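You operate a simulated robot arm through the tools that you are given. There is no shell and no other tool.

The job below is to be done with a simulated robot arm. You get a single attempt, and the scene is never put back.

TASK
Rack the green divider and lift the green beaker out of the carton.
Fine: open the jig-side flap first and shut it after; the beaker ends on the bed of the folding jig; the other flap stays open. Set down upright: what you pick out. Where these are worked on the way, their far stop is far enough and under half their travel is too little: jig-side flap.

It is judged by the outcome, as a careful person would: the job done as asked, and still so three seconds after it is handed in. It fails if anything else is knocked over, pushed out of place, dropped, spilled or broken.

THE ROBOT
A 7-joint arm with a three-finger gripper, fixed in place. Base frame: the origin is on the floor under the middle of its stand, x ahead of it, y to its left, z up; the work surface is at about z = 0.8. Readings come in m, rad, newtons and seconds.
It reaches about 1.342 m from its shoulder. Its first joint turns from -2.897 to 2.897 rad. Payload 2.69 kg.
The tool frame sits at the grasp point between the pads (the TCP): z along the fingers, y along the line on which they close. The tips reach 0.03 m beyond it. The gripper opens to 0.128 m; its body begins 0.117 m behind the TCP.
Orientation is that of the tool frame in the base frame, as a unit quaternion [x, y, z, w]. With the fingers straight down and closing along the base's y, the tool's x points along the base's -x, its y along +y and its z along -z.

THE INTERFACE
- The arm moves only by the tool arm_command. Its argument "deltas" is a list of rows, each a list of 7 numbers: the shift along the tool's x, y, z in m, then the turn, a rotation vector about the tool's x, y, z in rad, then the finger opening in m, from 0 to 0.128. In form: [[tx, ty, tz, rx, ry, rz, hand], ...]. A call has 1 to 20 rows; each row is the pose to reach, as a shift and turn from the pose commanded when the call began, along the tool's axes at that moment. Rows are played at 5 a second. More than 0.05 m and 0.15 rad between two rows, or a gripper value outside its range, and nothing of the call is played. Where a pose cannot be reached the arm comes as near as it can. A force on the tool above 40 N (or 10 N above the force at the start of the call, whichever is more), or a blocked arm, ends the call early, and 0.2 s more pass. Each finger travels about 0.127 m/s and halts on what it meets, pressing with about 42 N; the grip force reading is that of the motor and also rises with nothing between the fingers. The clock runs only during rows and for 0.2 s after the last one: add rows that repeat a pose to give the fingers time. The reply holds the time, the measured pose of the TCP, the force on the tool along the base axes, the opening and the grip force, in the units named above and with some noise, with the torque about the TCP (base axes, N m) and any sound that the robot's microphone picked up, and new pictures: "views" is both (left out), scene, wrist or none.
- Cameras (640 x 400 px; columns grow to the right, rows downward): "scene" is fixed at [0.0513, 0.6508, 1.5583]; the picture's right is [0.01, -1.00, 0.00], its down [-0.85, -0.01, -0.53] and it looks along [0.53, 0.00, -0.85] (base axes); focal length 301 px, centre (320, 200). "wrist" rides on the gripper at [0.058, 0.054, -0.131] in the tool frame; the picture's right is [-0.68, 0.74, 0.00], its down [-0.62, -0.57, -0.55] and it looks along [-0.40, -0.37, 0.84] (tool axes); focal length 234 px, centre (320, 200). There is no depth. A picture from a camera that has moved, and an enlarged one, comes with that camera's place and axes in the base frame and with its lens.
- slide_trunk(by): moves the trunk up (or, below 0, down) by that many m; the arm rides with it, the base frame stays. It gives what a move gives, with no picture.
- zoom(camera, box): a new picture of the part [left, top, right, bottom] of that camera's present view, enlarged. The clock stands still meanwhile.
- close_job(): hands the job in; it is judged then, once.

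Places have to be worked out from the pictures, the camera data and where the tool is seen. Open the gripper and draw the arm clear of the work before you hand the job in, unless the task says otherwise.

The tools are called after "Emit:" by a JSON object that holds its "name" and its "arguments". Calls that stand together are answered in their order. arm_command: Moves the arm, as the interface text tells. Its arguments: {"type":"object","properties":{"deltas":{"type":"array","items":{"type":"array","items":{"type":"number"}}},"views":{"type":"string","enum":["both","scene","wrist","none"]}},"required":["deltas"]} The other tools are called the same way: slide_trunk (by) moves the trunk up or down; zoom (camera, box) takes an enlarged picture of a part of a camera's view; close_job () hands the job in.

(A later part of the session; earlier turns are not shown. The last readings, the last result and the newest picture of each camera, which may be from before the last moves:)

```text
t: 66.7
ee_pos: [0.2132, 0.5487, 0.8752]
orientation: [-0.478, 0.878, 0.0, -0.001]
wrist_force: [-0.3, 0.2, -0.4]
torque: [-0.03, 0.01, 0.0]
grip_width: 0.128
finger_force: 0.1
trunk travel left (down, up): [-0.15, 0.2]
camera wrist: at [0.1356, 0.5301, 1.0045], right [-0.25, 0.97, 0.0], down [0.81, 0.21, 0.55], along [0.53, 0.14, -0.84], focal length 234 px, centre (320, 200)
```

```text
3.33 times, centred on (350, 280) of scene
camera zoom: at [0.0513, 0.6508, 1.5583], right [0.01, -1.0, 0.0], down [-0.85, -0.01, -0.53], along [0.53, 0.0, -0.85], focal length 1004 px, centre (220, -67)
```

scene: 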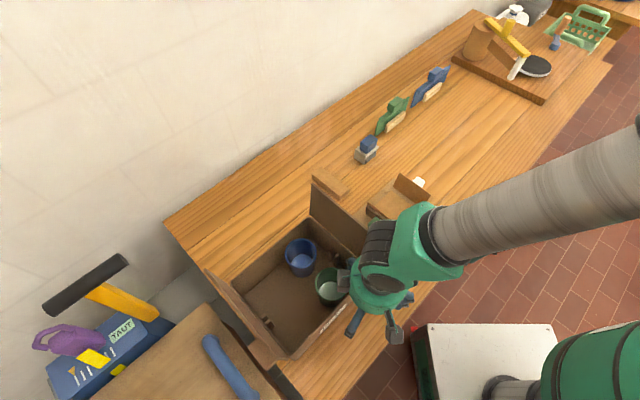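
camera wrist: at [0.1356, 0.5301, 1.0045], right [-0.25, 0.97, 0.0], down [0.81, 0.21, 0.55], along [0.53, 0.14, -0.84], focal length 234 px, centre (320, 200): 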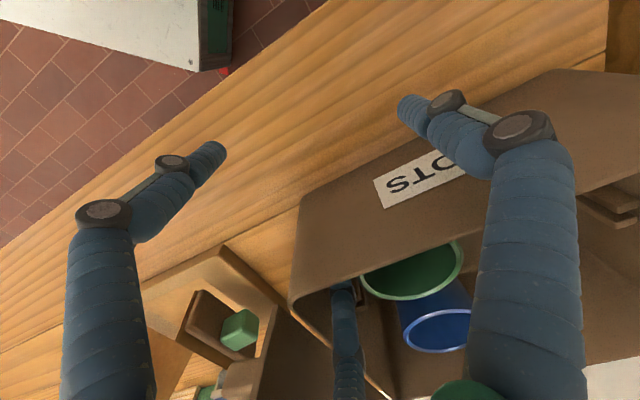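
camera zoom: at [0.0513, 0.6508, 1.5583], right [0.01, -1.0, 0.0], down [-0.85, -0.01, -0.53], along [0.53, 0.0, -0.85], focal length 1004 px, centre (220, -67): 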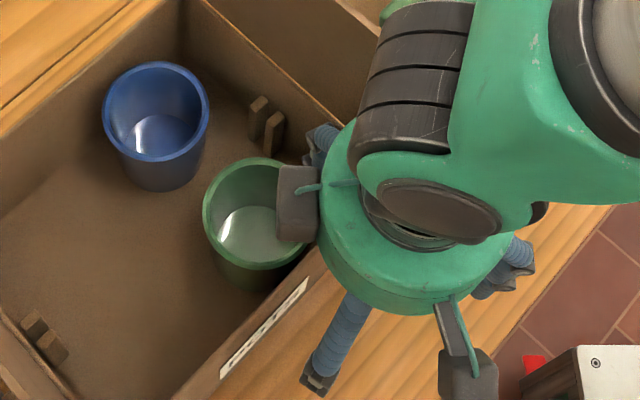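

The finger is in the gap without touching anything. I go 1.2 cm lower for a low push and then sweep slowly away from the jig, pushing the beaker into the carton's free half (with a slight drift away from the near wall).

Emit:
{"name": "arm_command", "arguments": {"deltas": [[0, 0, 0.012, 0, 0, 0, 0.128], [-0.0009, 0.0096, 0.012, 0, 0, 0, 0.128], [-0.003, 0.0194, 0.012, 0, 0, 0, 0.128], [-0.0051, 0.0291, 0.012, 0, 0, 0, 0.128], [-0.0072, 0.0388, 0.012, 0, 0, 0, 0.128], [-0.0072, 0.0388, 0.012, 0, 0, 0, 0.128]]}}

Emit:
{"name": "zoom", "arguments": {"camera": "scene", "box": [250, 220, 390, 340]}}

```text
t: 68.0
ee_pos: [0.1836, 0.5766, 0.8619]
orientation: [-0.478, 0.879, 0.0, -0.001]
wrist_force: [0.8, -0.7, -0.3]
torque: [-0.02, -0.02, -0.07]
grip_width: 0.1278
finger_force: 0.1
trunk travel left (down, up): [-0.15, 0.2]
camera wrist: at [0.1072, 0.557, 0.9927], right [-0.25, 0.97, 0.0], down [0.81, 0.21, 0.55], along [0.53, 0.14, -0.84], focal length 234 px, centre (320, 200)
```

scene: 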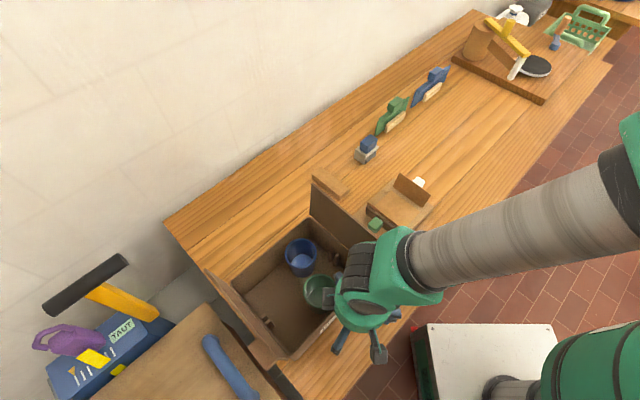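
wrist: 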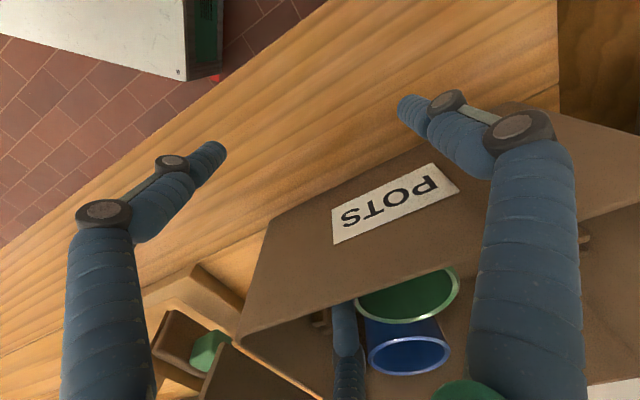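

```text
3.33 times, centred on (320, 280) of scene
camera zoom: at [0.0513, 0.6508, 1.5583], right [0.01, -1.0, 0.0], down [-0.85, -0.01, -0.53], along [0.53, 0.0, -0.85], focal length 1004 px, centre (320, -67)
```

zoom: 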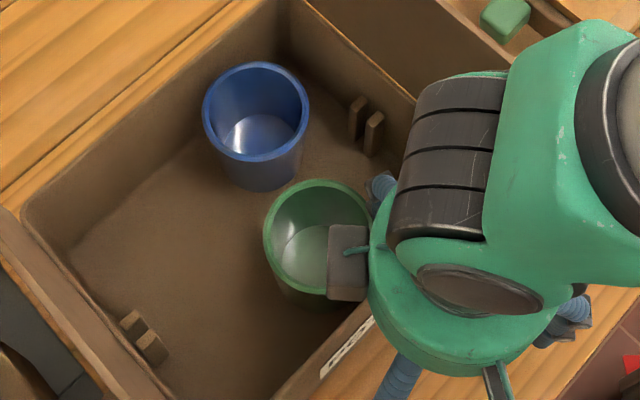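

The beaker slides upright, about 3.5 cm so far and away from the near wall. I continue the same slow sweep for another 3.5 cm.

Emit:
{"name": "arm_command", "arguments": {"deltas": [[-0.0018, 0.0086, 0, 0, 0, 0, 0.128], [-0.0037, 0.0171, 0, 0, 0, 0, 0.128], [-0.0055, 0.0257, 0, 0, 0, 0, 0.128], [-0.0073, 0.0342, 0, 0, 0, 0, 0.128], [-0.0073, 0.0342, 0, 0, 0, 0, 0.128]]}}

Emit:
{"name": "zoom", "arguments": {"camera": "scene", "box": [250, 220, 390, 340]}}

```text
t: 69.2
ee_pos: [0.1593, 0.6005, 0.8642]
orientation: [-0.478, 0.878, -0.001, 0.0]
wrist_force: [-1.2, 0.2, 0.0]
torque: [0.02, 0.0, -0.02]
grip_width: 0.1282
finger_force: 0.0
trunk travel left (down, up): [-0.15, 0.2]
camera wrist: at [0.0821, 0.5817, 0.9931], right [-0.25, 0.97, 0.0], down [0.81, 0.21, 0.55], along [0.53, 0.14, -0.84], focal length 234 px, centre (320, 200)
```

scene: 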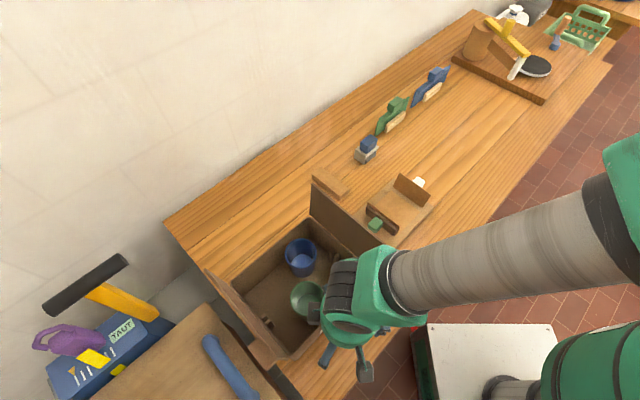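
wrist: 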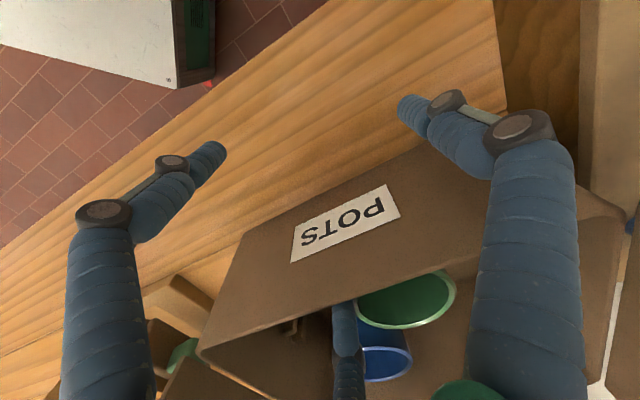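

```text
3.33 times, centred on (320, 280) of scene
camera zoom: at [0.0513, 0.6508, 1.5583], right [0.01, -1.0, 0.0], down [-0.85, -0.01, -0.53], along [0.53, 0.0, -0.85], focal length 1004 px, centre (320, -67)
```

zoom: 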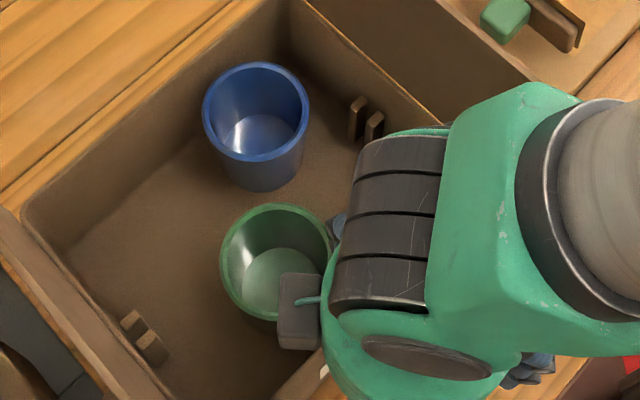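

The green beaker now stands at about u=−0.329, w=0.631, with free room all round. I back the finger off slightly and raise the hand straight up.

Emit:
{"name": "arm_command", "arguments": {"deltas": [[0.0008, -0.0039, 0, 0, 0, 0, 0.128], [0.0008, -0.0039, -0.04, 0, 0, 0, 0.128], [0.0008, -0.0039, -0.085, 0, 0, 0, 0.128], [0.0008, -0.0039, -0.13, 0, 0, 0, 0.128], [0.0008, -0.0039, -0.175, 0, 0, 0, 0.128], [0.0008, -0.0039, -0.22, 0, 0, 0, 0.128], [0.0008, -0.0039, -0.25, 0, 0, 0, 0.128]], "views": "none"}}

```text
t: 70.8
ee_pos: [0.1631, 0.5879, 1.092]
orientation: [-0.475, 0.88, -0.014, -0.012]
wrist_force: [0.2, -1.1, 0.3]
torque: [0.01, -0.02, 0.01]
grip_width: 0.1282
finger_force: 0.0
trunk travel left (down, up): [-0.15, 0.2]
```

Now I move above the beaker with the wrist at −75° (fingers toward +w and the two free diagonal spaces).

Emit:
{"name": "arm_command", "arguments": {"deltas": [[-0.024, 0.0002, 0.0035, 0, 0, -0.0781, 0.12], [-0.048, 0.0005, 0.007, 0, 0, -0.1562, 0.11], [-0.072, 0.0007, 0.0105, 0, 0, -0.2343, 0.1], [-0.096, 0.0009, 0.014, 0, 0, -0.3124, 0.1], [-0.096, 0.0009, 0.014, 0, 0, -0.3124, 0.1], [-0.096, 0.0009, 0.014, 0, 0, -0.3124, 0.1]]}}

Emit:
{"name": "zoom", "arguments": {"camera": "wrist", "box": [220, 30, 420, 180]}}

Emit:
{"name": "zoom", "arguments": {"camera": "scene", "box": [230, 220, 370, 340]}}

```text
t: 72.2
ee_pos: [0.2131, 0.678, 1.0997]
orientation: [-0.609, 0.793, 0.0, 0.0]
wrist_force: [-0.5, 0.6, 0.6]
torque: [0.03, -0.03, -0.02]
grip_width: 0.0999
finger_force: 0.2
trunk travel left (down, up): [-0.15, 0.2]
camera wrist: at [0.1468, 0.6374, 1.2284], right [-0.54, 0.84, 0.0], down [0.71, 0.45, 0.55], along [0.46, 0.29, -0.84], focal length 234 px, centre (320, 200)
```

scene: 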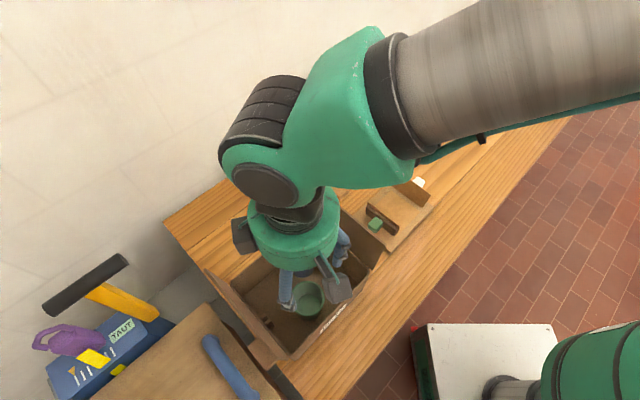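
wrist: 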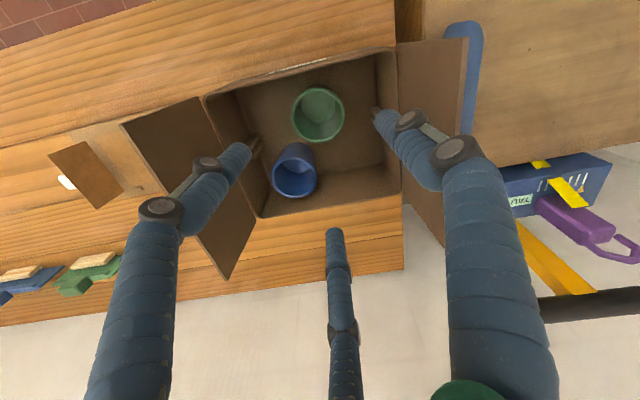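

```text
2.67 times, centred on (320, 105) of wrist
camera zoom: at [0.1468, 0.6374, 1.2284], right [-0.54, 0.84, 0.0], down [0.71, 0.45, 0.55], along [0.46, 0.29, -0.84], focal length 624 px, centre (320, 453)
```

zoom: 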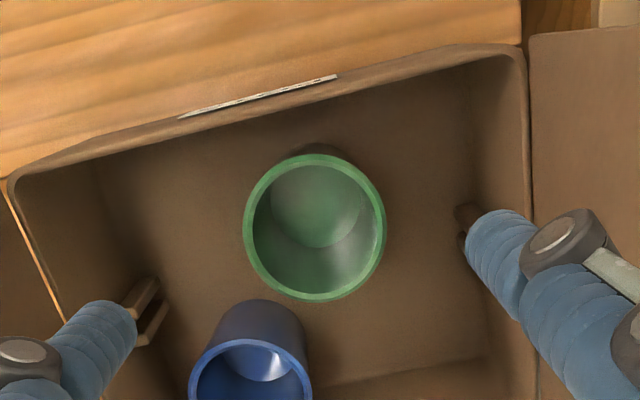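

```text
3.33 times, centred on (300, 280) of scene
camera zoom: at [0.0513, 0.6508, 1.5583], right [0.01, -1.0, 0.0], down [-0.85, -0.01, -0.53], along [0.53, 0.0, -0.85], focal length 1004 px, centre (387, -67)
```

zoom: 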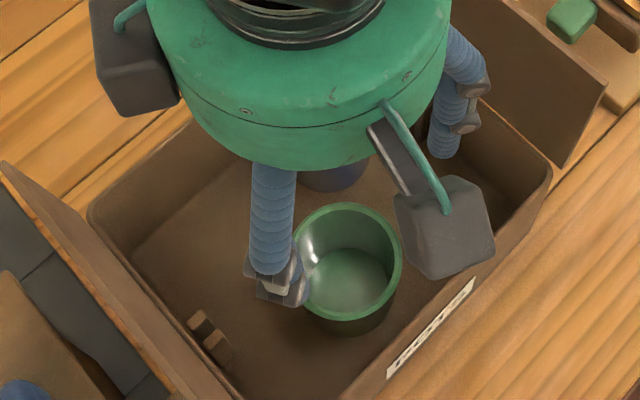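

The tool axis is within 3 mm of the beaker. I correct that and descend around it to the level of the rim for a last check.

Emit:
{"name": "arm_command", "arguments": {"deltas": [[0.0024, -0.0021, 0.04, 0, 0, 0, 0.096], [0.0024, -0.0021, 0.08, 0, 0, 0, 0.096], [0.0024, -0.0021, 0.12, 0, 0, 0, 0.096], [0.0024, -0.0021, 0.155, 0, 0, 0, 0.096], [0.0024, -0.0021, 0.155, 0, 0, 0, 0.096]]}}

Emit:
{"name": "zoom", "arguments": {"camera": "wrist", "box": [200, 40, 440, 220]}}

Emit:
{"name": "zoom", "arguments": {"camera": "scene", "box": [230, 220, 370, 340]}}

```text
t: 73.5
ee_pos: [0.2156, 0.677, 0.9442]
orientation: [-0.609, 0.793, -0.001, 0.0]
wrist_force: [0.1, -0.6, -1.1]
torque: [-0.03, 0.0, 0.01]
grip_width: 0.0959
finger_force: 0.2
trunk travel left (down, up): [-0.15, 0.2]
camera wrist: at [0.1483, 0.6356, 1.0734], right [-0.54, 0.84, 0.0], down [0.71, 0.45, 0.55], along [0.46, 0.29, -0.84], focal length 234 px, centre (320, 200)
```

scene: 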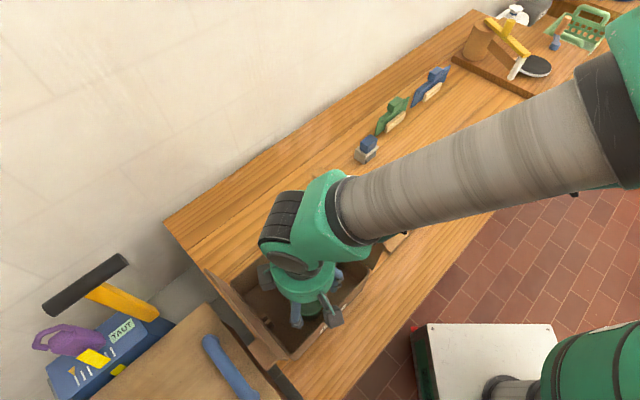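
wrist: 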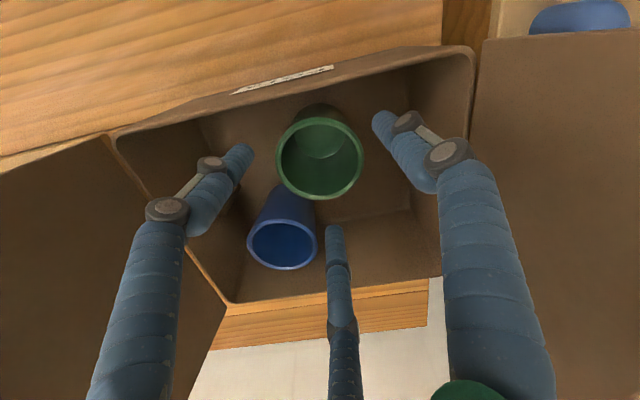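

```text
2.22 times, centred on (320, 130) of wrist
camera zoom: at [0.1483, 0.6356, 1.0734], right [-0.54, 0.84, 0.0], down [0.71, 0.45, 0.55], along [0.46, 0.29, -0.84], focal length 520 px, centre (320, 356)
```

zoom: 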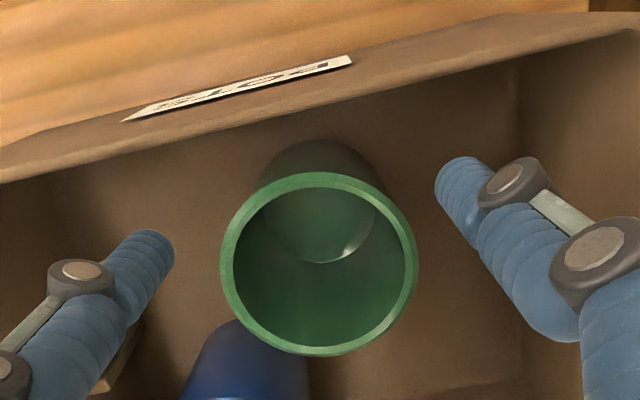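

```text
3.33 times, centred on (300, 280) of scene
camera zoom: at [0.0513, 0.6508, 1.5583], right [0.01, -1.0, 0.0], down [-0.85, -0.01, -0.53], along [0.53, 0.0, -0.85], focal length 1004 px, centre (387, -67)
```

zoom: 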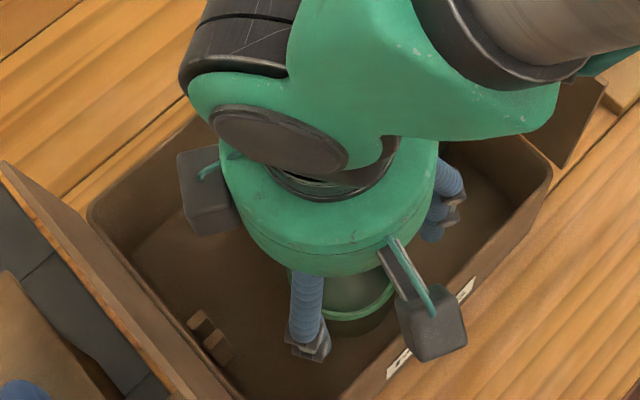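

Centred to about a millimetre. I descend the last 7 cm around the beaker.

Emit:
{"name": "arm_command", "arguments": {"deltas": [[0, 0, 0.012, 0, 0, 0, 0.094], [0, 0, 0.024, 0, 0, 0, 0.094], [0, 0, 0.036, 0, 0, 0, 0.094], [0, 0, 0.048, 0, 0, 0, 0.094], [0, 0, 0.06, 0, 0, 0, 0.094], [0, 0, 0.07, 0, 0, 0, 0.094], [0, 0, 0.07, 0, 0, 0, 0.094]]}}

Emit:
{"name": "zoom", "arguments": {"camera": "wrist", "box": [200, 60, 440, 260]}}

```text
t: 75.0
ee_pos: [0.2155, 0.6766, 0.8733]
orientation: [-0.609, 0.793, 0.0, -0.001]
wrist_force: [-0.3, 0.1, -0.5]
torque: [-0.01, 0.01, 0.03]
grip_width: 0.0938
finger_force: 0.1
trunk travel left (down, up): [-0.15, 0.2]
camera wrist: at [0.1478, 0.635, 1.0038], right [-0.54, 0.84, 0.0], down [0.71, 0.45, 0.55], along [0.46, 0.29, -0.84], focal length 234 px, centre (320, 200)
```

scene: 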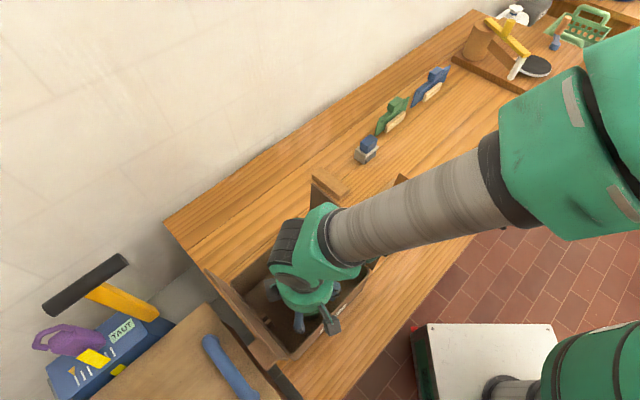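
wrist: 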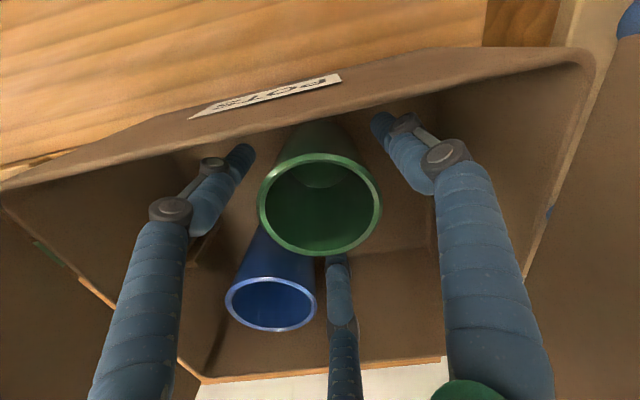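

```text
2.00 times, centred on (320, 160) of wrist
camera zoom: at [0.1478, 0.635, 1.0038], right [-0.54, 0.84, 0.0], down [0.71, 0.45, 0.55], along [0.46, 0.29, -0.84], focal length 468 px, centre (320, 280)
```

zoom: 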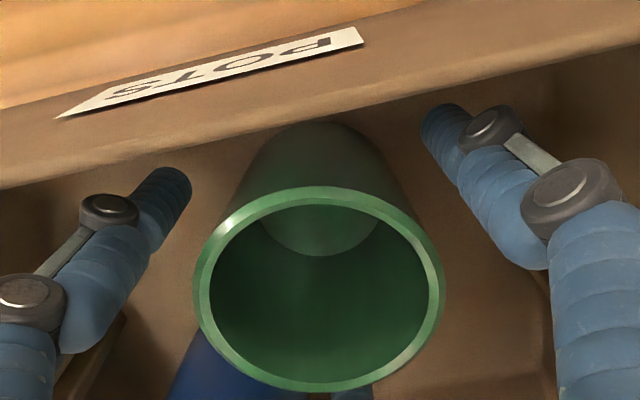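

All three fingers surround the beaker with clearance. I close gently in steps and read the grip force.

Emit:
{"name": "arm_command", "arguments": {"deltas": [[0, 0, 0, 0, 0, 0, 0.088], [0, 0, 0, 0, 0, 0, 0.082], [0, 0, 0, 0, 0, 0, 0.077], [0, 0, 0, 0, 0, 0, 0.073], [0, 0, 0, 0, 0, 0, 0.068], [0, 0, 0, 0, 0, 0, 0.062], [0, 0, 0, 0, 0, 0, 0.062]], "views": "wrist"}}

Emit:
{"name": "zoom", "arguments": {"camera": "wrist", "box": [200, 60, 440, 260]}}

```text
t: 76.7
ee_pos: [0.2151, 0.6768, 0.8743]
orientation: [-0.609, 0.793, -0.001, 0.0]
wrist_force: [0.4, 0.4, -0.6]
torque: [-0.05, 0.09, 0.02]
grip_width: 0.0708
finger_force: 41.7
trunk travel left (down, up): [-0.15, 0.2]
camera wrist: at [0.1476, 0.6348, 1.0038], right [-0.54, 0.84, 0.0], down [0.71, 0.45, 0.55], along [0.46, 0.29, -0.84], focal length 234 px, centre (320, 200)
```

wrist: 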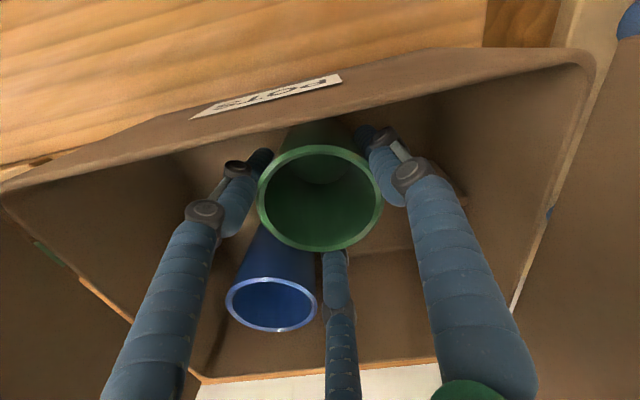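

```text
2.00 times, centred on (320, 160) of wrist
camera zoom: at [0.1476, 0.6348, 1.0038], right [-0.54, 0.84, 0.0], down [0.71, 0.45, 0.55], along [0.46, 0.29, -0.84], focal length 468 px, centre (320, 280)
```

zoom: 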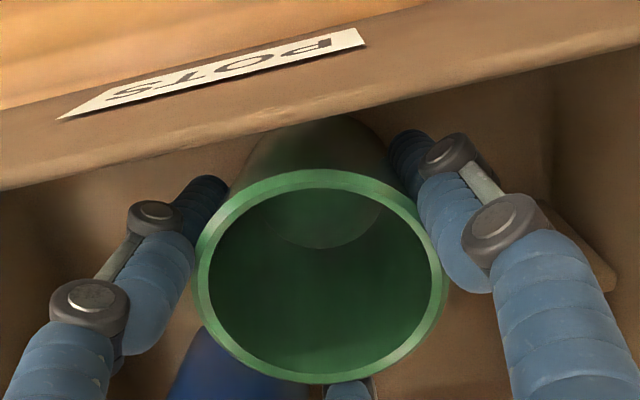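

The beaker is held (width 71 mm, 42 N). I lift 3 cm first to check it comes up level.

Emit:
{"name": "arm_command", "arguments": {"deltas": [[0, 0, -0.01, 0, 0, 0, 0.06], [0, 0, -0.02, 0, 0, 0, 0.06], [0, 0, -0.03, 0, 0, 0, 0.06], [0, 0, -0.03, 0, 0, 0, 0.06]], "views": "wrist"}}

Emit:
{"name": "zoom", "arguments": {"camera": "scene", "box": [230, 220, 370, 340]}}

```text
t: 77.7
ee_pos: [0.2151, 0.675, 0.9036]
orientation: [-0.609, 0.793, 0.0, 0.0]
wrist_force: [-0.1, -0.4, 1.2]
torque: [0.0, -0.01, -0.01]
grip_width: 0.0719
finger_force: 42.1
trunk travel left (down, up): [-0.15, 0.2]
camera wrist: at [0.1476, 0.634, 1.034], right [-0.54, 0.84, 0.0], down [0.71, 0.45, 0.55], along [0.46, 0.29, -0.84], focal length 234 px, centre (320, 200)
```

wrist: 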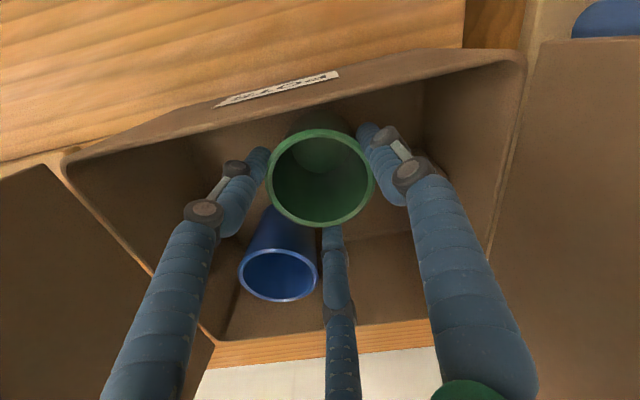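

```text
3.33 times, centred on (300, 280) of scene
camera zoom: at [0.0513, 0.6508, 1.5583], right [0.01, -1.0, 0.0], down [-0.85, -0.01, -0.53], along [0.53, 0.0, -0.85], focal length 1004 px, centre (387, -67)
```

zoom: 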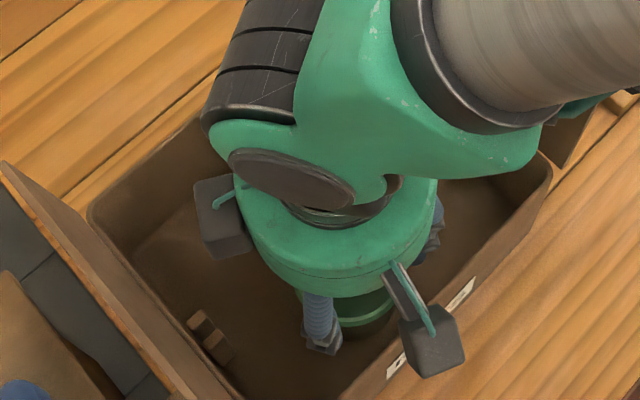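

The rim looks smaller in the wrist picture than before, so the fingers slid up the wall and the beaker stayed on the carton floor. I take an enlarged look before deciding how to re-grip.

Emit:
{"name": "zoom", "arguments": {"camera": "wrist", "box": [200, 60, 440, 260]}}

Emit:
{"name": "arm_command", "arguments": {"deltas": [[0, 0, -0.004, 0, 0, 0, 0.05]], "views": "wrist"}}

```text
2.00 times, centred on (320, 160) of wrist
camera zoom: at [0.1476, 0.634, 1.034], right [-0.54, 0.84, 0.0], down [0.71, 0.45, 0.55], along [0.46, 0.29, -0.84], focal length 468 px, centre (320, 280)
```

zoom: 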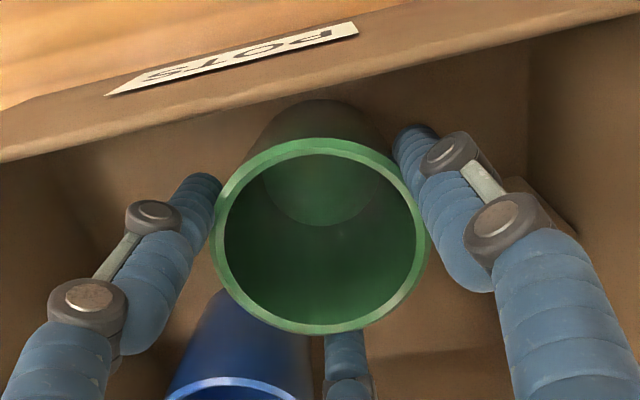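

```text
t: 78.0
ee_pos: [0.2144, 0.6756, 0.9073]
orientation: [-0.609, 0.793, 0.0, -0.001]
wrist_force: [1.0, 0.4, -2.2]
torque: [0.0, -0.05, 0.03]
grip_width: 0.0719
finger_force: 42.3
trunk travel left (down, up): [-0.15, 0.2]
camera wrist: at [0.148, 0.6343, 1.038], right [-0.54, 0.84, 0.0], down [0.71, 0.45, 0.55], along [0.46, 0.29, -0.84], focal length 234 px, centre (320, 200)
```

wrist: 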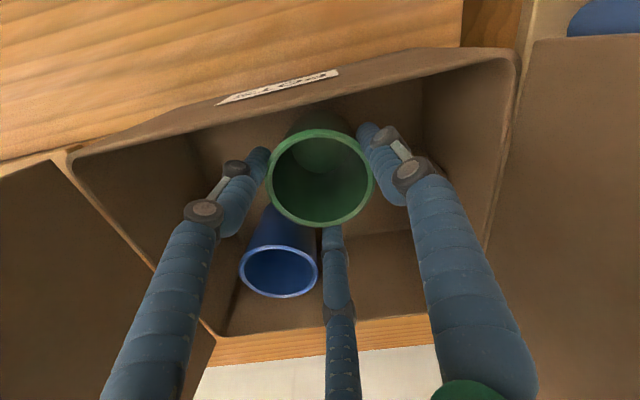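

Now the rim stays fixed in the picture while the background moves, and the tool carries about 2 N: the beaker is coming up. I command full grip and lift another centimetre, then compare.

Emit:
{"name": "arm_command", "arguments": {"deltas": [[0, 0, 0, 0, 0, 0, 0.02], [0, 0, -0.005, 0, 0, 0, 0.0], [0, 0, -0.01, 0, 0, 0, 0.0], [0, 0, -0.01, 0, 0, 0, 0.0]], "views": "wrist"}}

Emit:
{"name": "zoom", "arguments": {"camera": "wrist", "box": [200, 60, 440, 260]}}

```text
t: 79.0
ee_pos: [0.2141, 0.6766, 0.9191]
orientation: [-0.608, 0.794, -0.001, 0.0]
wrist_force: [0.7, 0.0, -2.1]
torque: [0.03, -0.02, 0.01]
grip_width: 0.0715
finger_force: 42.1
trunk travel left (down, up): [-0.15, 0.2]
camera wrist: at [0.1478, 0.634, 1.0479], right [-0.54, 0.84, 0.0], down [0.71, 0.45, 0.55], along [0.46, 0.29, -0.84], focal length 234 px, centre (320, 200)
```

wrist: 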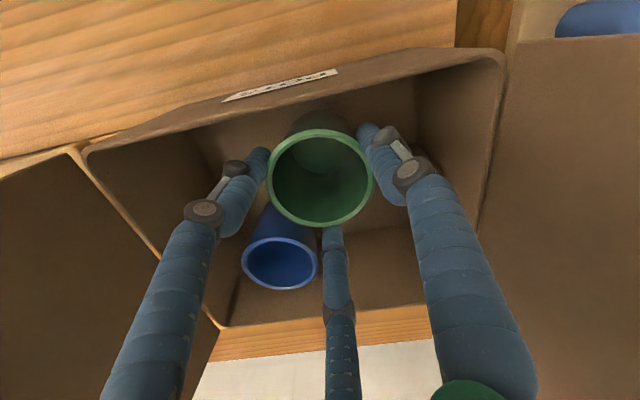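

```text
2.00 times, centred on (320, 160) of wrist
camera zoom: at [0.1478, 0.634, 1.0479], right [-0.54, 0.84, 0.0], down [0.71, 0.45, 0.55], along [0.46, 0.29, -0.84], focal length 468 px, centre (320, 280)
```

zoom: 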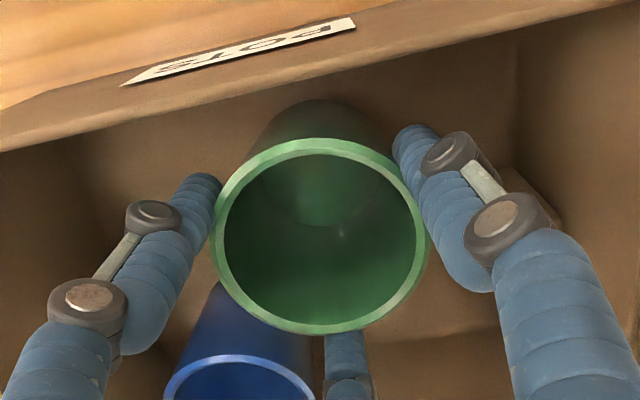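

The rim is unchanged in the picture, so the grip holds now with full closing command. I lift slowly until the beaker's base is clear of the open flap.

Emit:
{"name": "arm_command", "arguments": {"deltas": [[0, 0, -0.015, 0, 0, 0, 0.0], [0, 0, -0.035, 0, 0, 0, 0.0], [0, 0, -0.06, 0, 0, 0, 0.0], [0, 0, -0.085, 0, 0, 0, 0.0], [0, 0, -0.11, 0, 0, 0, 0.0], [0, 0, -0.135, 0, 0, 0, 0.0], [0, 0, -0.16, 0, 0, 0, 0.0], [0, 0, -0.185, 0, 0, 0, 0.0], [0, 0, -0.21, 0, 0, 0, 0.0], [0, 0, -0.235, 0, 0, 0, 0.0], [0, 0, -0.255, 0, 0, 0, 0.0], [0, 0, -0.265, 0, 0, 0, 0.0], [0, 0, -0.265, 0, 0, 0, 0.0]]}}

Emit:
{"name": "zoom", "arguments": {"camera": "wrist", "box": [200, 60, 440, 260]}}

Emit:
{"name": "zoom", "arguments": {"camera": "scene", "box": [220, 190, 380, 330]}}

```text
t: 81.8
ee_pos: [0.2146, 0.6762, 1.1835]
orientation: [-0.609, 0.793, 0.0, -0.002]
wrist_force: [-0.8, -0.3, -2.2]
torque: [-0.04, 0.02, 0.01]
grip_width: 0.072
finger_force: 41.3
trunk travel left (down, up): [-0.15, 0.2]
camera wrist: at [0.1478, 0.6352, 1.3132], right [-0.54, 0.84, 0.0], down [0.71, 0.45, 0.55], along [0.46, 0.29, -0.84], focal length 234 px, centre (320, 200)
```

scene: 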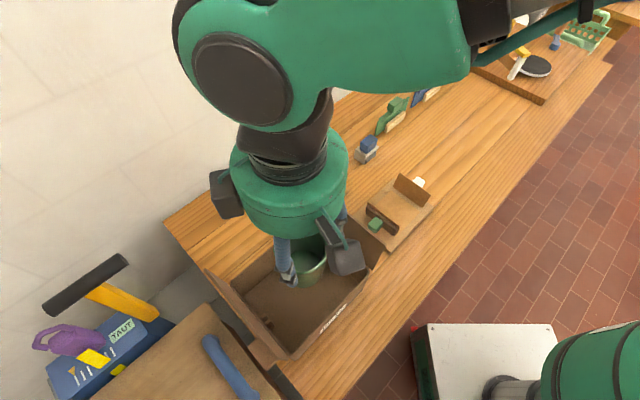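
wrist: 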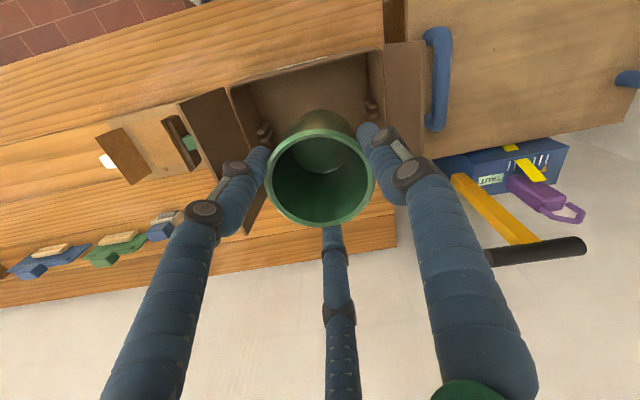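

```text
2.00 times, centred on (320, 160) of wrist
camera zoom: at [0.1478, 0.6352, 1.3132], right [-0.54, 0.84, 0.0], down [0.71, 0.45, 0.55], along [0.46, 0.29, -0.84], focal length 468 px, centre (320, 280)
```

zoom: 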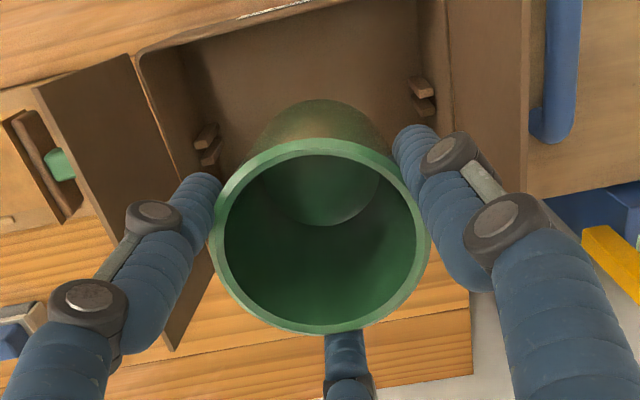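

```text
2.86 times, centred on (300, 260) of scene
camera zoom: at [0.0513, 0.6508, 1.5583], right [0.01, -1.0, 0.0], down [-0.85, -0.01, -0.53], along [0.53, 0.0, -0.85], focal length 860 px, centre (377, 29)
```

zoom: 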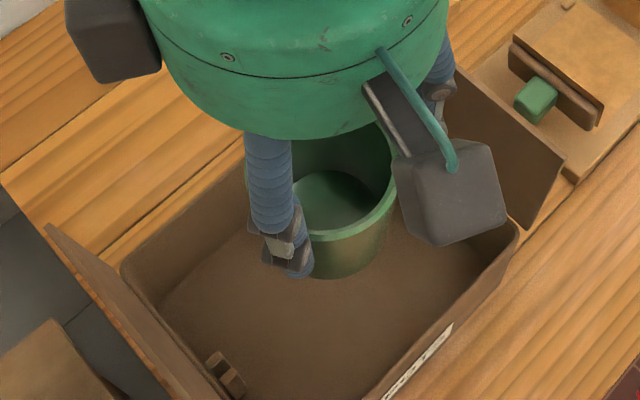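

The beaker hangs upright and steady, base about 5 cm above the flap's top. I carry it across to above the jig's bed.

Emit:
{"name": "arm_command", "arguments": {"deltas": [[0.0051, -0.0103, 0, 0, 0, 0, 0.0], [0.0153, -0.0309, 0, 0, 0, 0, 0.0], [0.0306, -0.0619, 0, 0, 0, 0, 0.0], [0.0485, -0.098, 0, 0, 0, 0, 0.0], [0.0664, -0.1341, 0, 0, 0, 0, 0.0], [0.0842, -0.1701, 0, 0, 0, 0, 0.0], [0.1021, -0.2062, 0, 0, 0, 0, 0.0], [0.12, -0.2423, 0, 0, 0, 0, 0.0], [0.1353, -0.2732, 0, 0, 0, 0, 0.0], [0.1455, -0.2938, 0, 0, 0, 0, 0.0], [0.1531, -0.3093, 0, 0, 0, 0, 0.0], [0.1531, -0.3093, 0, 0, 0, 0, 0.0], [0.1531, -0.3093, 0, 0, 0, 0, 0.0]]}}

Emit:
{"name": "zoom", "arguments": {"camera": "wrist", "box": [180, 20, 460, 260]}}

Emit:
{"name": "zoom", "arguments": {"camera": "scene", "box": [340, 130, 480, 260]}}

```text
t: 84.7
ee_pos: [0.474, 0.4478, 1.1845]
orientation: [-0.609, 0.793, 0.0, -0.001]
wrist_force: [0.1, -0.6, -2.6]
torque: [0.02, -0.04, -0.02]
grip_width: 0.0718
finger_force: 41.7
trunk travel left (down, up): [-0.15, 0.2]
camera wrist: at [0.4066, 0.406, 1.3132], right [-0.54, 0.84, 0.0], down [0.71, 0.45, 0.55], along [0.46, 0.29, -0.84], focal length 234 px, centre (320, 200)
```

scene: 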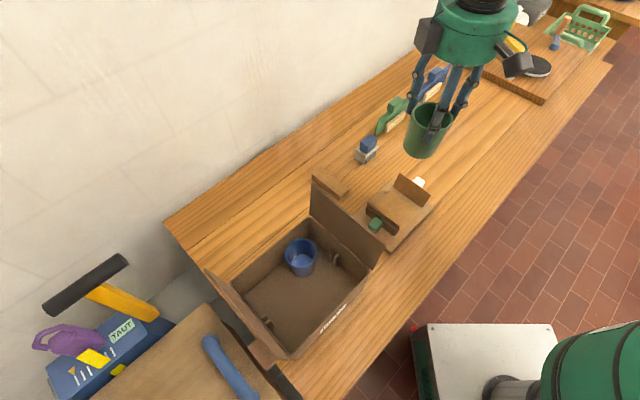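
wrist: 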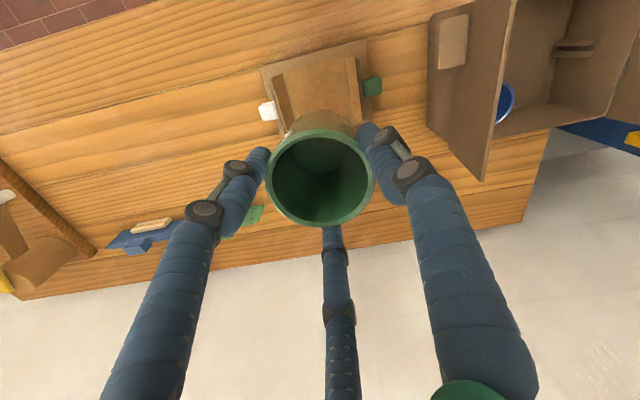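

```text
1.67 times, centred on (320, 140) of wrist
camera zoom: at [0.4066, 0.406, 1.3132], right [-0.54, 0.84, 0.0], down [0.71, 0.45, 0.55], along [0.46, 0.29, -0.84], focal length 390 px, centre (320, 300)
```

zoom: 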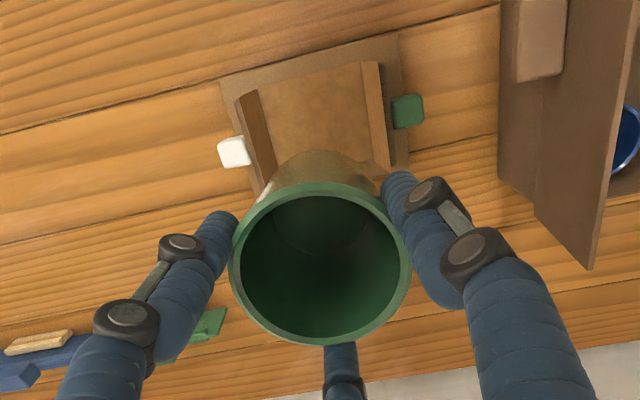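

```text
3.08 times, centred on (410, 195) of scene
camera zoom: at [0.0513, 0.6508, 1.5583], right [0.01, -1.0, 0.0], down [-0.85, -0.01, -0.53], along [0.53, 0.0, -0.85], focal length 926 px, centre (43, 215)
```

zoom: 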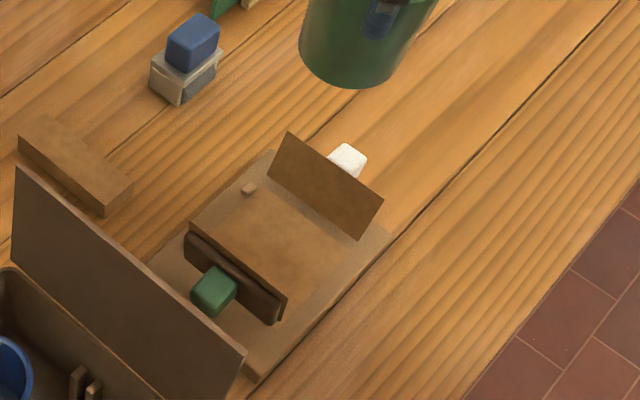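

The beaker is over the bed centre (u≈0.018, w≈0.65), well between the two wings. I lower it to a few centimetres above the bed and check.

Emit:
{"name": "arm_command", "arguments": {"deltas": [[0, 0, 0.02, 0, 0, 0, 0.0], [0, 0, 0.05, 0, 0, 0, 0.0], [0, 0, 0.085, 0, 0, 0, 0.0], [0, 0, 0.12, 0, 0, 0, 0.0], [0, 0, 0.155, 0, 0, 0, 0.0], [0, 0, 0.18, 0, 0, 0, 0.0], [0, 0, 0.2, 0, 0, 0, 0.0], [0, 0, 0.2, 0, 0, 0, 0.0]]}}

Emit:
{"name": "zoom", "arguments": {"camera": "wrist", "box": [180, 20, 460, 260]}}

Emit:
{"name": "zoom", "arguments": {"camera": "scene", "box": [340, 130, 480, 260]}}

```text
t: 86.5
ee_pos: [0.4727, 0.4474, 0.9829]
orientation: [-0.609, 0.794, -0.001, -0.001]
wrist_force: [0.4, 0.3, -2.3]
torque: [0.01, 0.0, -0.02]
grip_width: 0.0717
finger_force: 41.9
trunk travel left (down, up): [-0.15, 0.2]
camera wrist: at [0.4061, 0.4071, 1.1126], right [-0.54, 0.84, 0.0], down [0.71, 0.45, 0.55], along [0.46, 0.29, -0.84], focal length 234 px, centre (320, 200)
```

scene: 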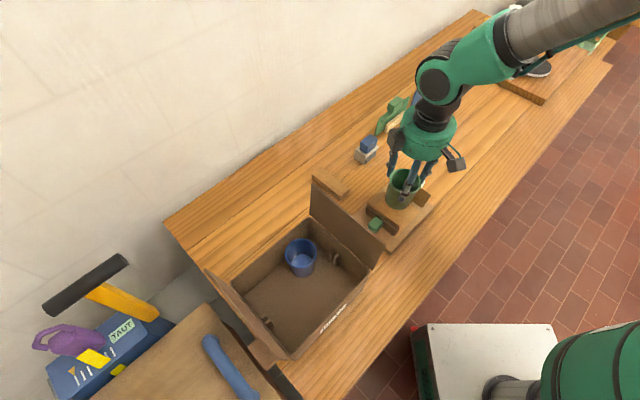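
wrist: 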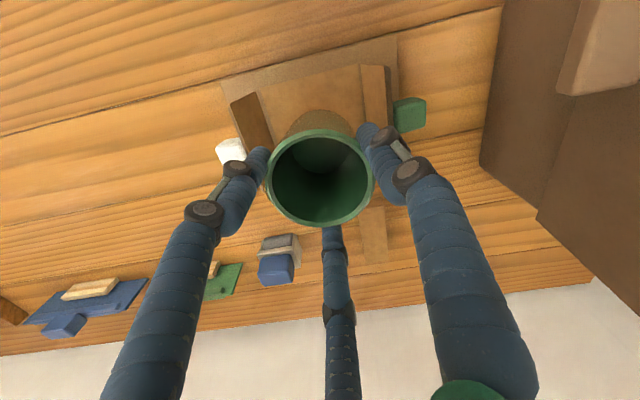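

```text
1.67 times, centred on (320, 140) of wrist
camera zoom: at [0.4061, 0.4071, 1.1126], right [-0.54, 0.84, 0.0], down [0.71, 0.45, 0.55], along [0.46, 0.29, -0.84], focal length 390 px, centre (320, 300)
```

zoom: 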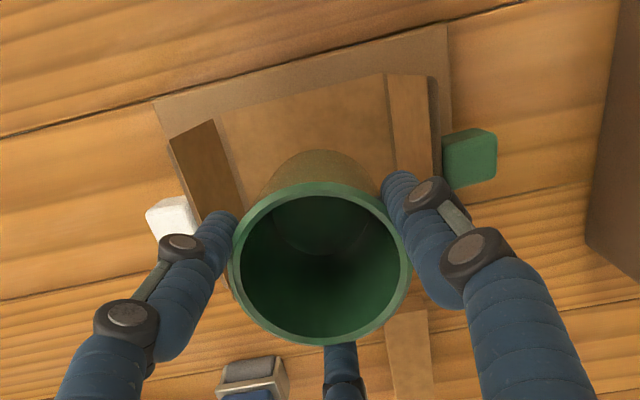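

```text
3.08 times, centred on (410, 195) of scene
camera zoom: at [0.0513, 0.6508, 1.5583], right [0.01, -1.0, 0.0], down [-0.85, -0.01, -0.53], along [0.53, 0.0, -0.85], focal length 926 px, centre (43, 215)
```

zoom: 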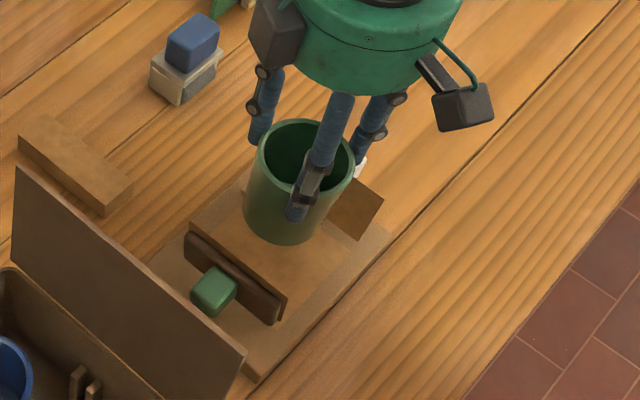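

Alignment is good: the beaker is between the wings, fingers clear. I lower slowly until the bed is felt.

Emit:
{"name": "arm_command", "arguments": {"deltas": [[0, 0, 0.01, 0, 0, 0, 0.0], [0, 0, 0.02, 0, 0, 0, 0.0], [0, 0, 0.03, 0, 0, 0, 0.0], [0, 0, 0.04, 0, 0, 0, 0.0], [0, 0, 0.048, 0, 0, 0, 0.0], [0, 0, 0.052, 0, 0, 0, 0.0]], "views": "none"}}

Emit:
{"name": "zoom", "arguments": {"camera": "scene", "box": [340, 130, 480, 260]}}

```text
t: 87.8
ee_pos: [0.4734, 0.4484, 0.9316]
orientation: [-0.609, 0.793, 0.0, -0.001]
wrist_force: [-0.2, 0.2, -2.5]
torque: [-0.03, -0.03, -0.01]
grip_width: 0.0719
finger_force: 41.4
trunk travel left (down, up): [-0.15, 0.2]
```

```text
3.08 times, centred on (410, 195) of scene
camera zoom: at [0.0513, 0.6508, 1.5583], right [0.01, -1.0, 0.0], down [-0.85, -0.01, -0.53], along [0.53, 0.0, -0.85], focal length 926 px, centre (43, 215)
```

zoom: 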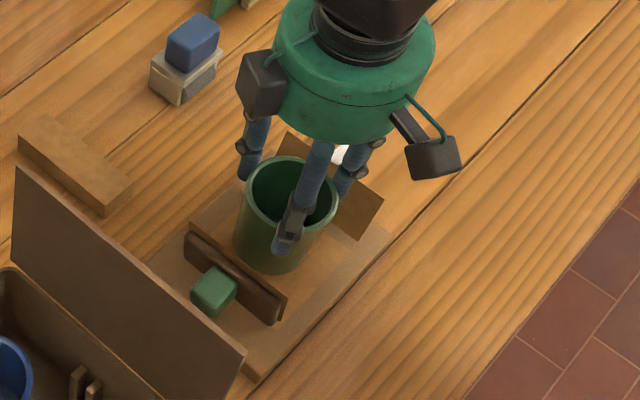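

Still hanging free (2.5 N), base roughly 1.5 cm above the bed. I continue in 3 mm steps.

Emit:
{"name": "arm_command", "arguments": {"deltas": [[0, 0, 0.003, 0, 0, 0, 0.0], [0, 0, 0.006, 0, 0, 0, 0.0], [0, 0, 0.009, 0, 0, 0, 0.0]], "views": "none"}}

Emit:
{"name": "arm_command", "arguments": {"deltas": [[0, 0, 0.002, 0, 0, 0, 0.0], [0, 0, 0.004, 0, 0, 0, 0.0]], "views": "none"}}

```text
t: 88.7
ee_pos: [0.4728, 0.4482, 0.9231]
orientation: [-0.609, 0.793, 0.0, -0.001]
wrist_force: [0.4, 0.0, -1.6]
torque: [0.02, 0.03, -0.01]
grip_width: 0.0717
finger_force: 41.7
trunk travel left (down, up): [-0.15, 0.2]
```

```text
t: 89.2
ee_pos: [0.4737, 0.4477, 0.9172]
orientation: [-0.609, 0.793, 0.0, -0.001]
wrist_force: [-0.6, 0.5, -2.3]
torque: [0.01, 0.02, -0.01]
grip_width: 0.0717
finger_force: 42.3
trunk travel left (down, up): [-0.15, 0.2]
```

Not yet in contact; I continue with 2 mm steps.

Emit:
{"name": "arm_command", "arguments": {"deltas": [[0, 0, 0.002, 0, 0, 0, 0.0], [0, 0, 0.004, 0, 0, 0, 0.0]], "views": "none"}}

Emit:
{"name": "zoom", "arguments": {"camera": "scene", "box": [350, 150, 450, 250]}}

```text
t: 89.8
ee_pos: [0.4736, 0.4476, 0.9146]
orientation: [-0.609, 0.793, 0.0, 0.0]
wrist_force: [-1.2, -1.7, 3.5]
torque: [-0.35, 0.21, 0.05]
grip_width: 0.0716
finger_force: 42.1
trunk travel left (down, up): [-0.15, 0.2]
```

```text
4.00 times, centred on (400, 200) of scene
camera zoom: at [0.0513, 0.6508, 1.5583], right [0.01, -1.0, 0.0], down [-0.85, -0.01, -0.53], along [0.53, 0.0, -0.85], focal length 1204 px, centre (0, 200)
```

zoom: 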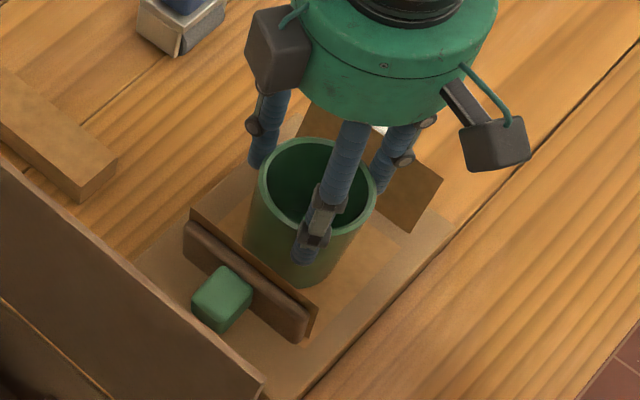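

The base has touched the bed (force turned from −2.3 to +3.5 N). I settle 1 mm more and open the fingers gently.

Emit:
{"name": "arm_command", "arguments": {"deltas": [[0, 0, 0.001, 0, 0, 0, 0.0], [0, 0, 0.001, 0, 0, 0, 0.06], [0, 0, 0.001, 0, 0, 0, 0.07], [0, 0, 0.001, 0, 0, 0, 0.076], [0, 0, 0.001, 0, 0, 0, 0.082], [0, 0, 0.001, 0, 0, 0, 0.088], [0, 0, 0.001, 0, 0, 0, 0.088]]}}

Emit:
{"name": "zoom", "arguments": {"camera": "scene", "box": [350, 150, 450, 250]}}

Emit:
{"name": "zoom", "arguments": {"camera": "wrist", "box": [180, 20, 460, 260]}}

```text
t: 91.5
ee_pos: [0.4734, 0.447, 0.9128]
orientation: [-0.608, 0.794, -0.001, 0.0]
wrist_force: [0.1, -0.6, -0.2]
torque: [0.0, -0.04, 0.0]
grip_width: 0.0882
finger_force: 0.0
trunk travel left (down, up): [-0.15, 0.2]
camera wrist: at [0.4066, 0.4062, 1.0428], right [-0.54, 0.84, 0.0], down [0.71, 0.45, 0.55], along [0.46, 0.29, -0.84], focal length 234 px, centre (320, 200)
```

scene: 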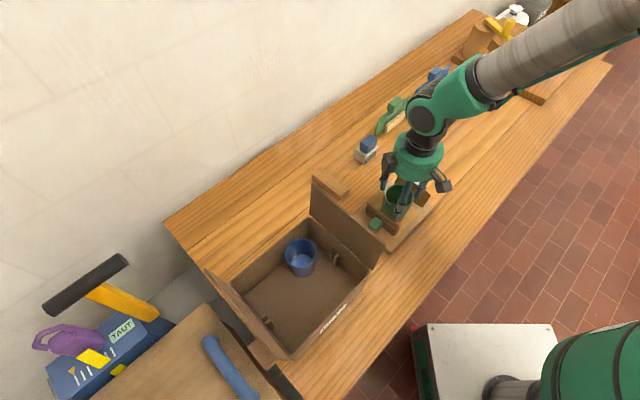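
wrist: 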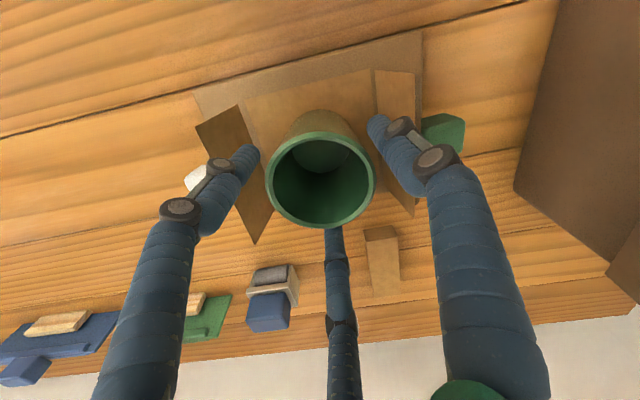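

```text
4.00 times, centred on (400, 200) of scene
camera zoom: at [0.0513, 0.6508, 1.5583], right [0.01, -1.0, 0.0], down [-0.85, -0.01, -0.53], along [0.53, 0.0, -0.85], focal length 1204 px, centre (0, 200)
```

zoom: 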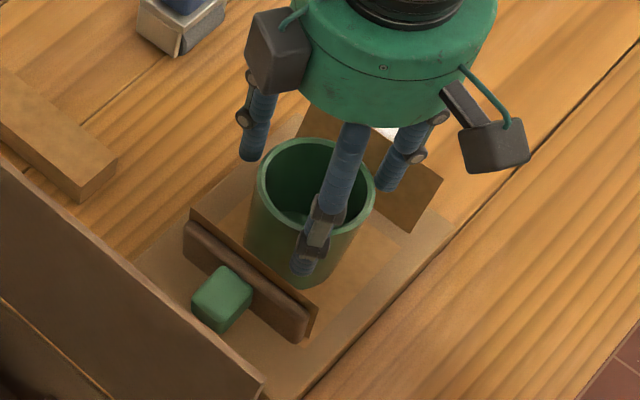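

```text
1.67 times, centred on (320, 140) of wrist
camera zoom: at [0.4066, 0.4062, 1.0428], right [-0.54, 0.84, 0.0], down [0.71, 0.45, 0.55], along [0.46, 0.29, -0.84], focal length 390 px, centre (320, 300)
```

zoom: 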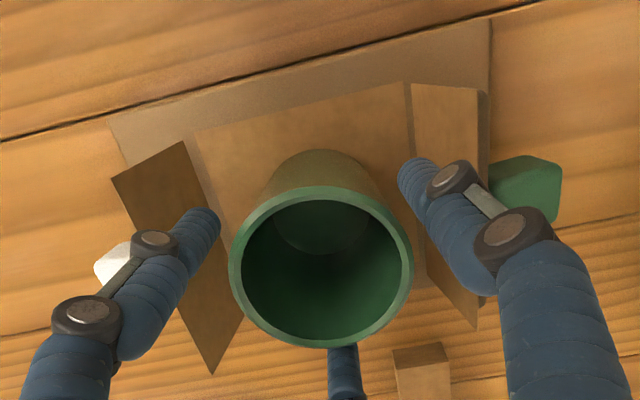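

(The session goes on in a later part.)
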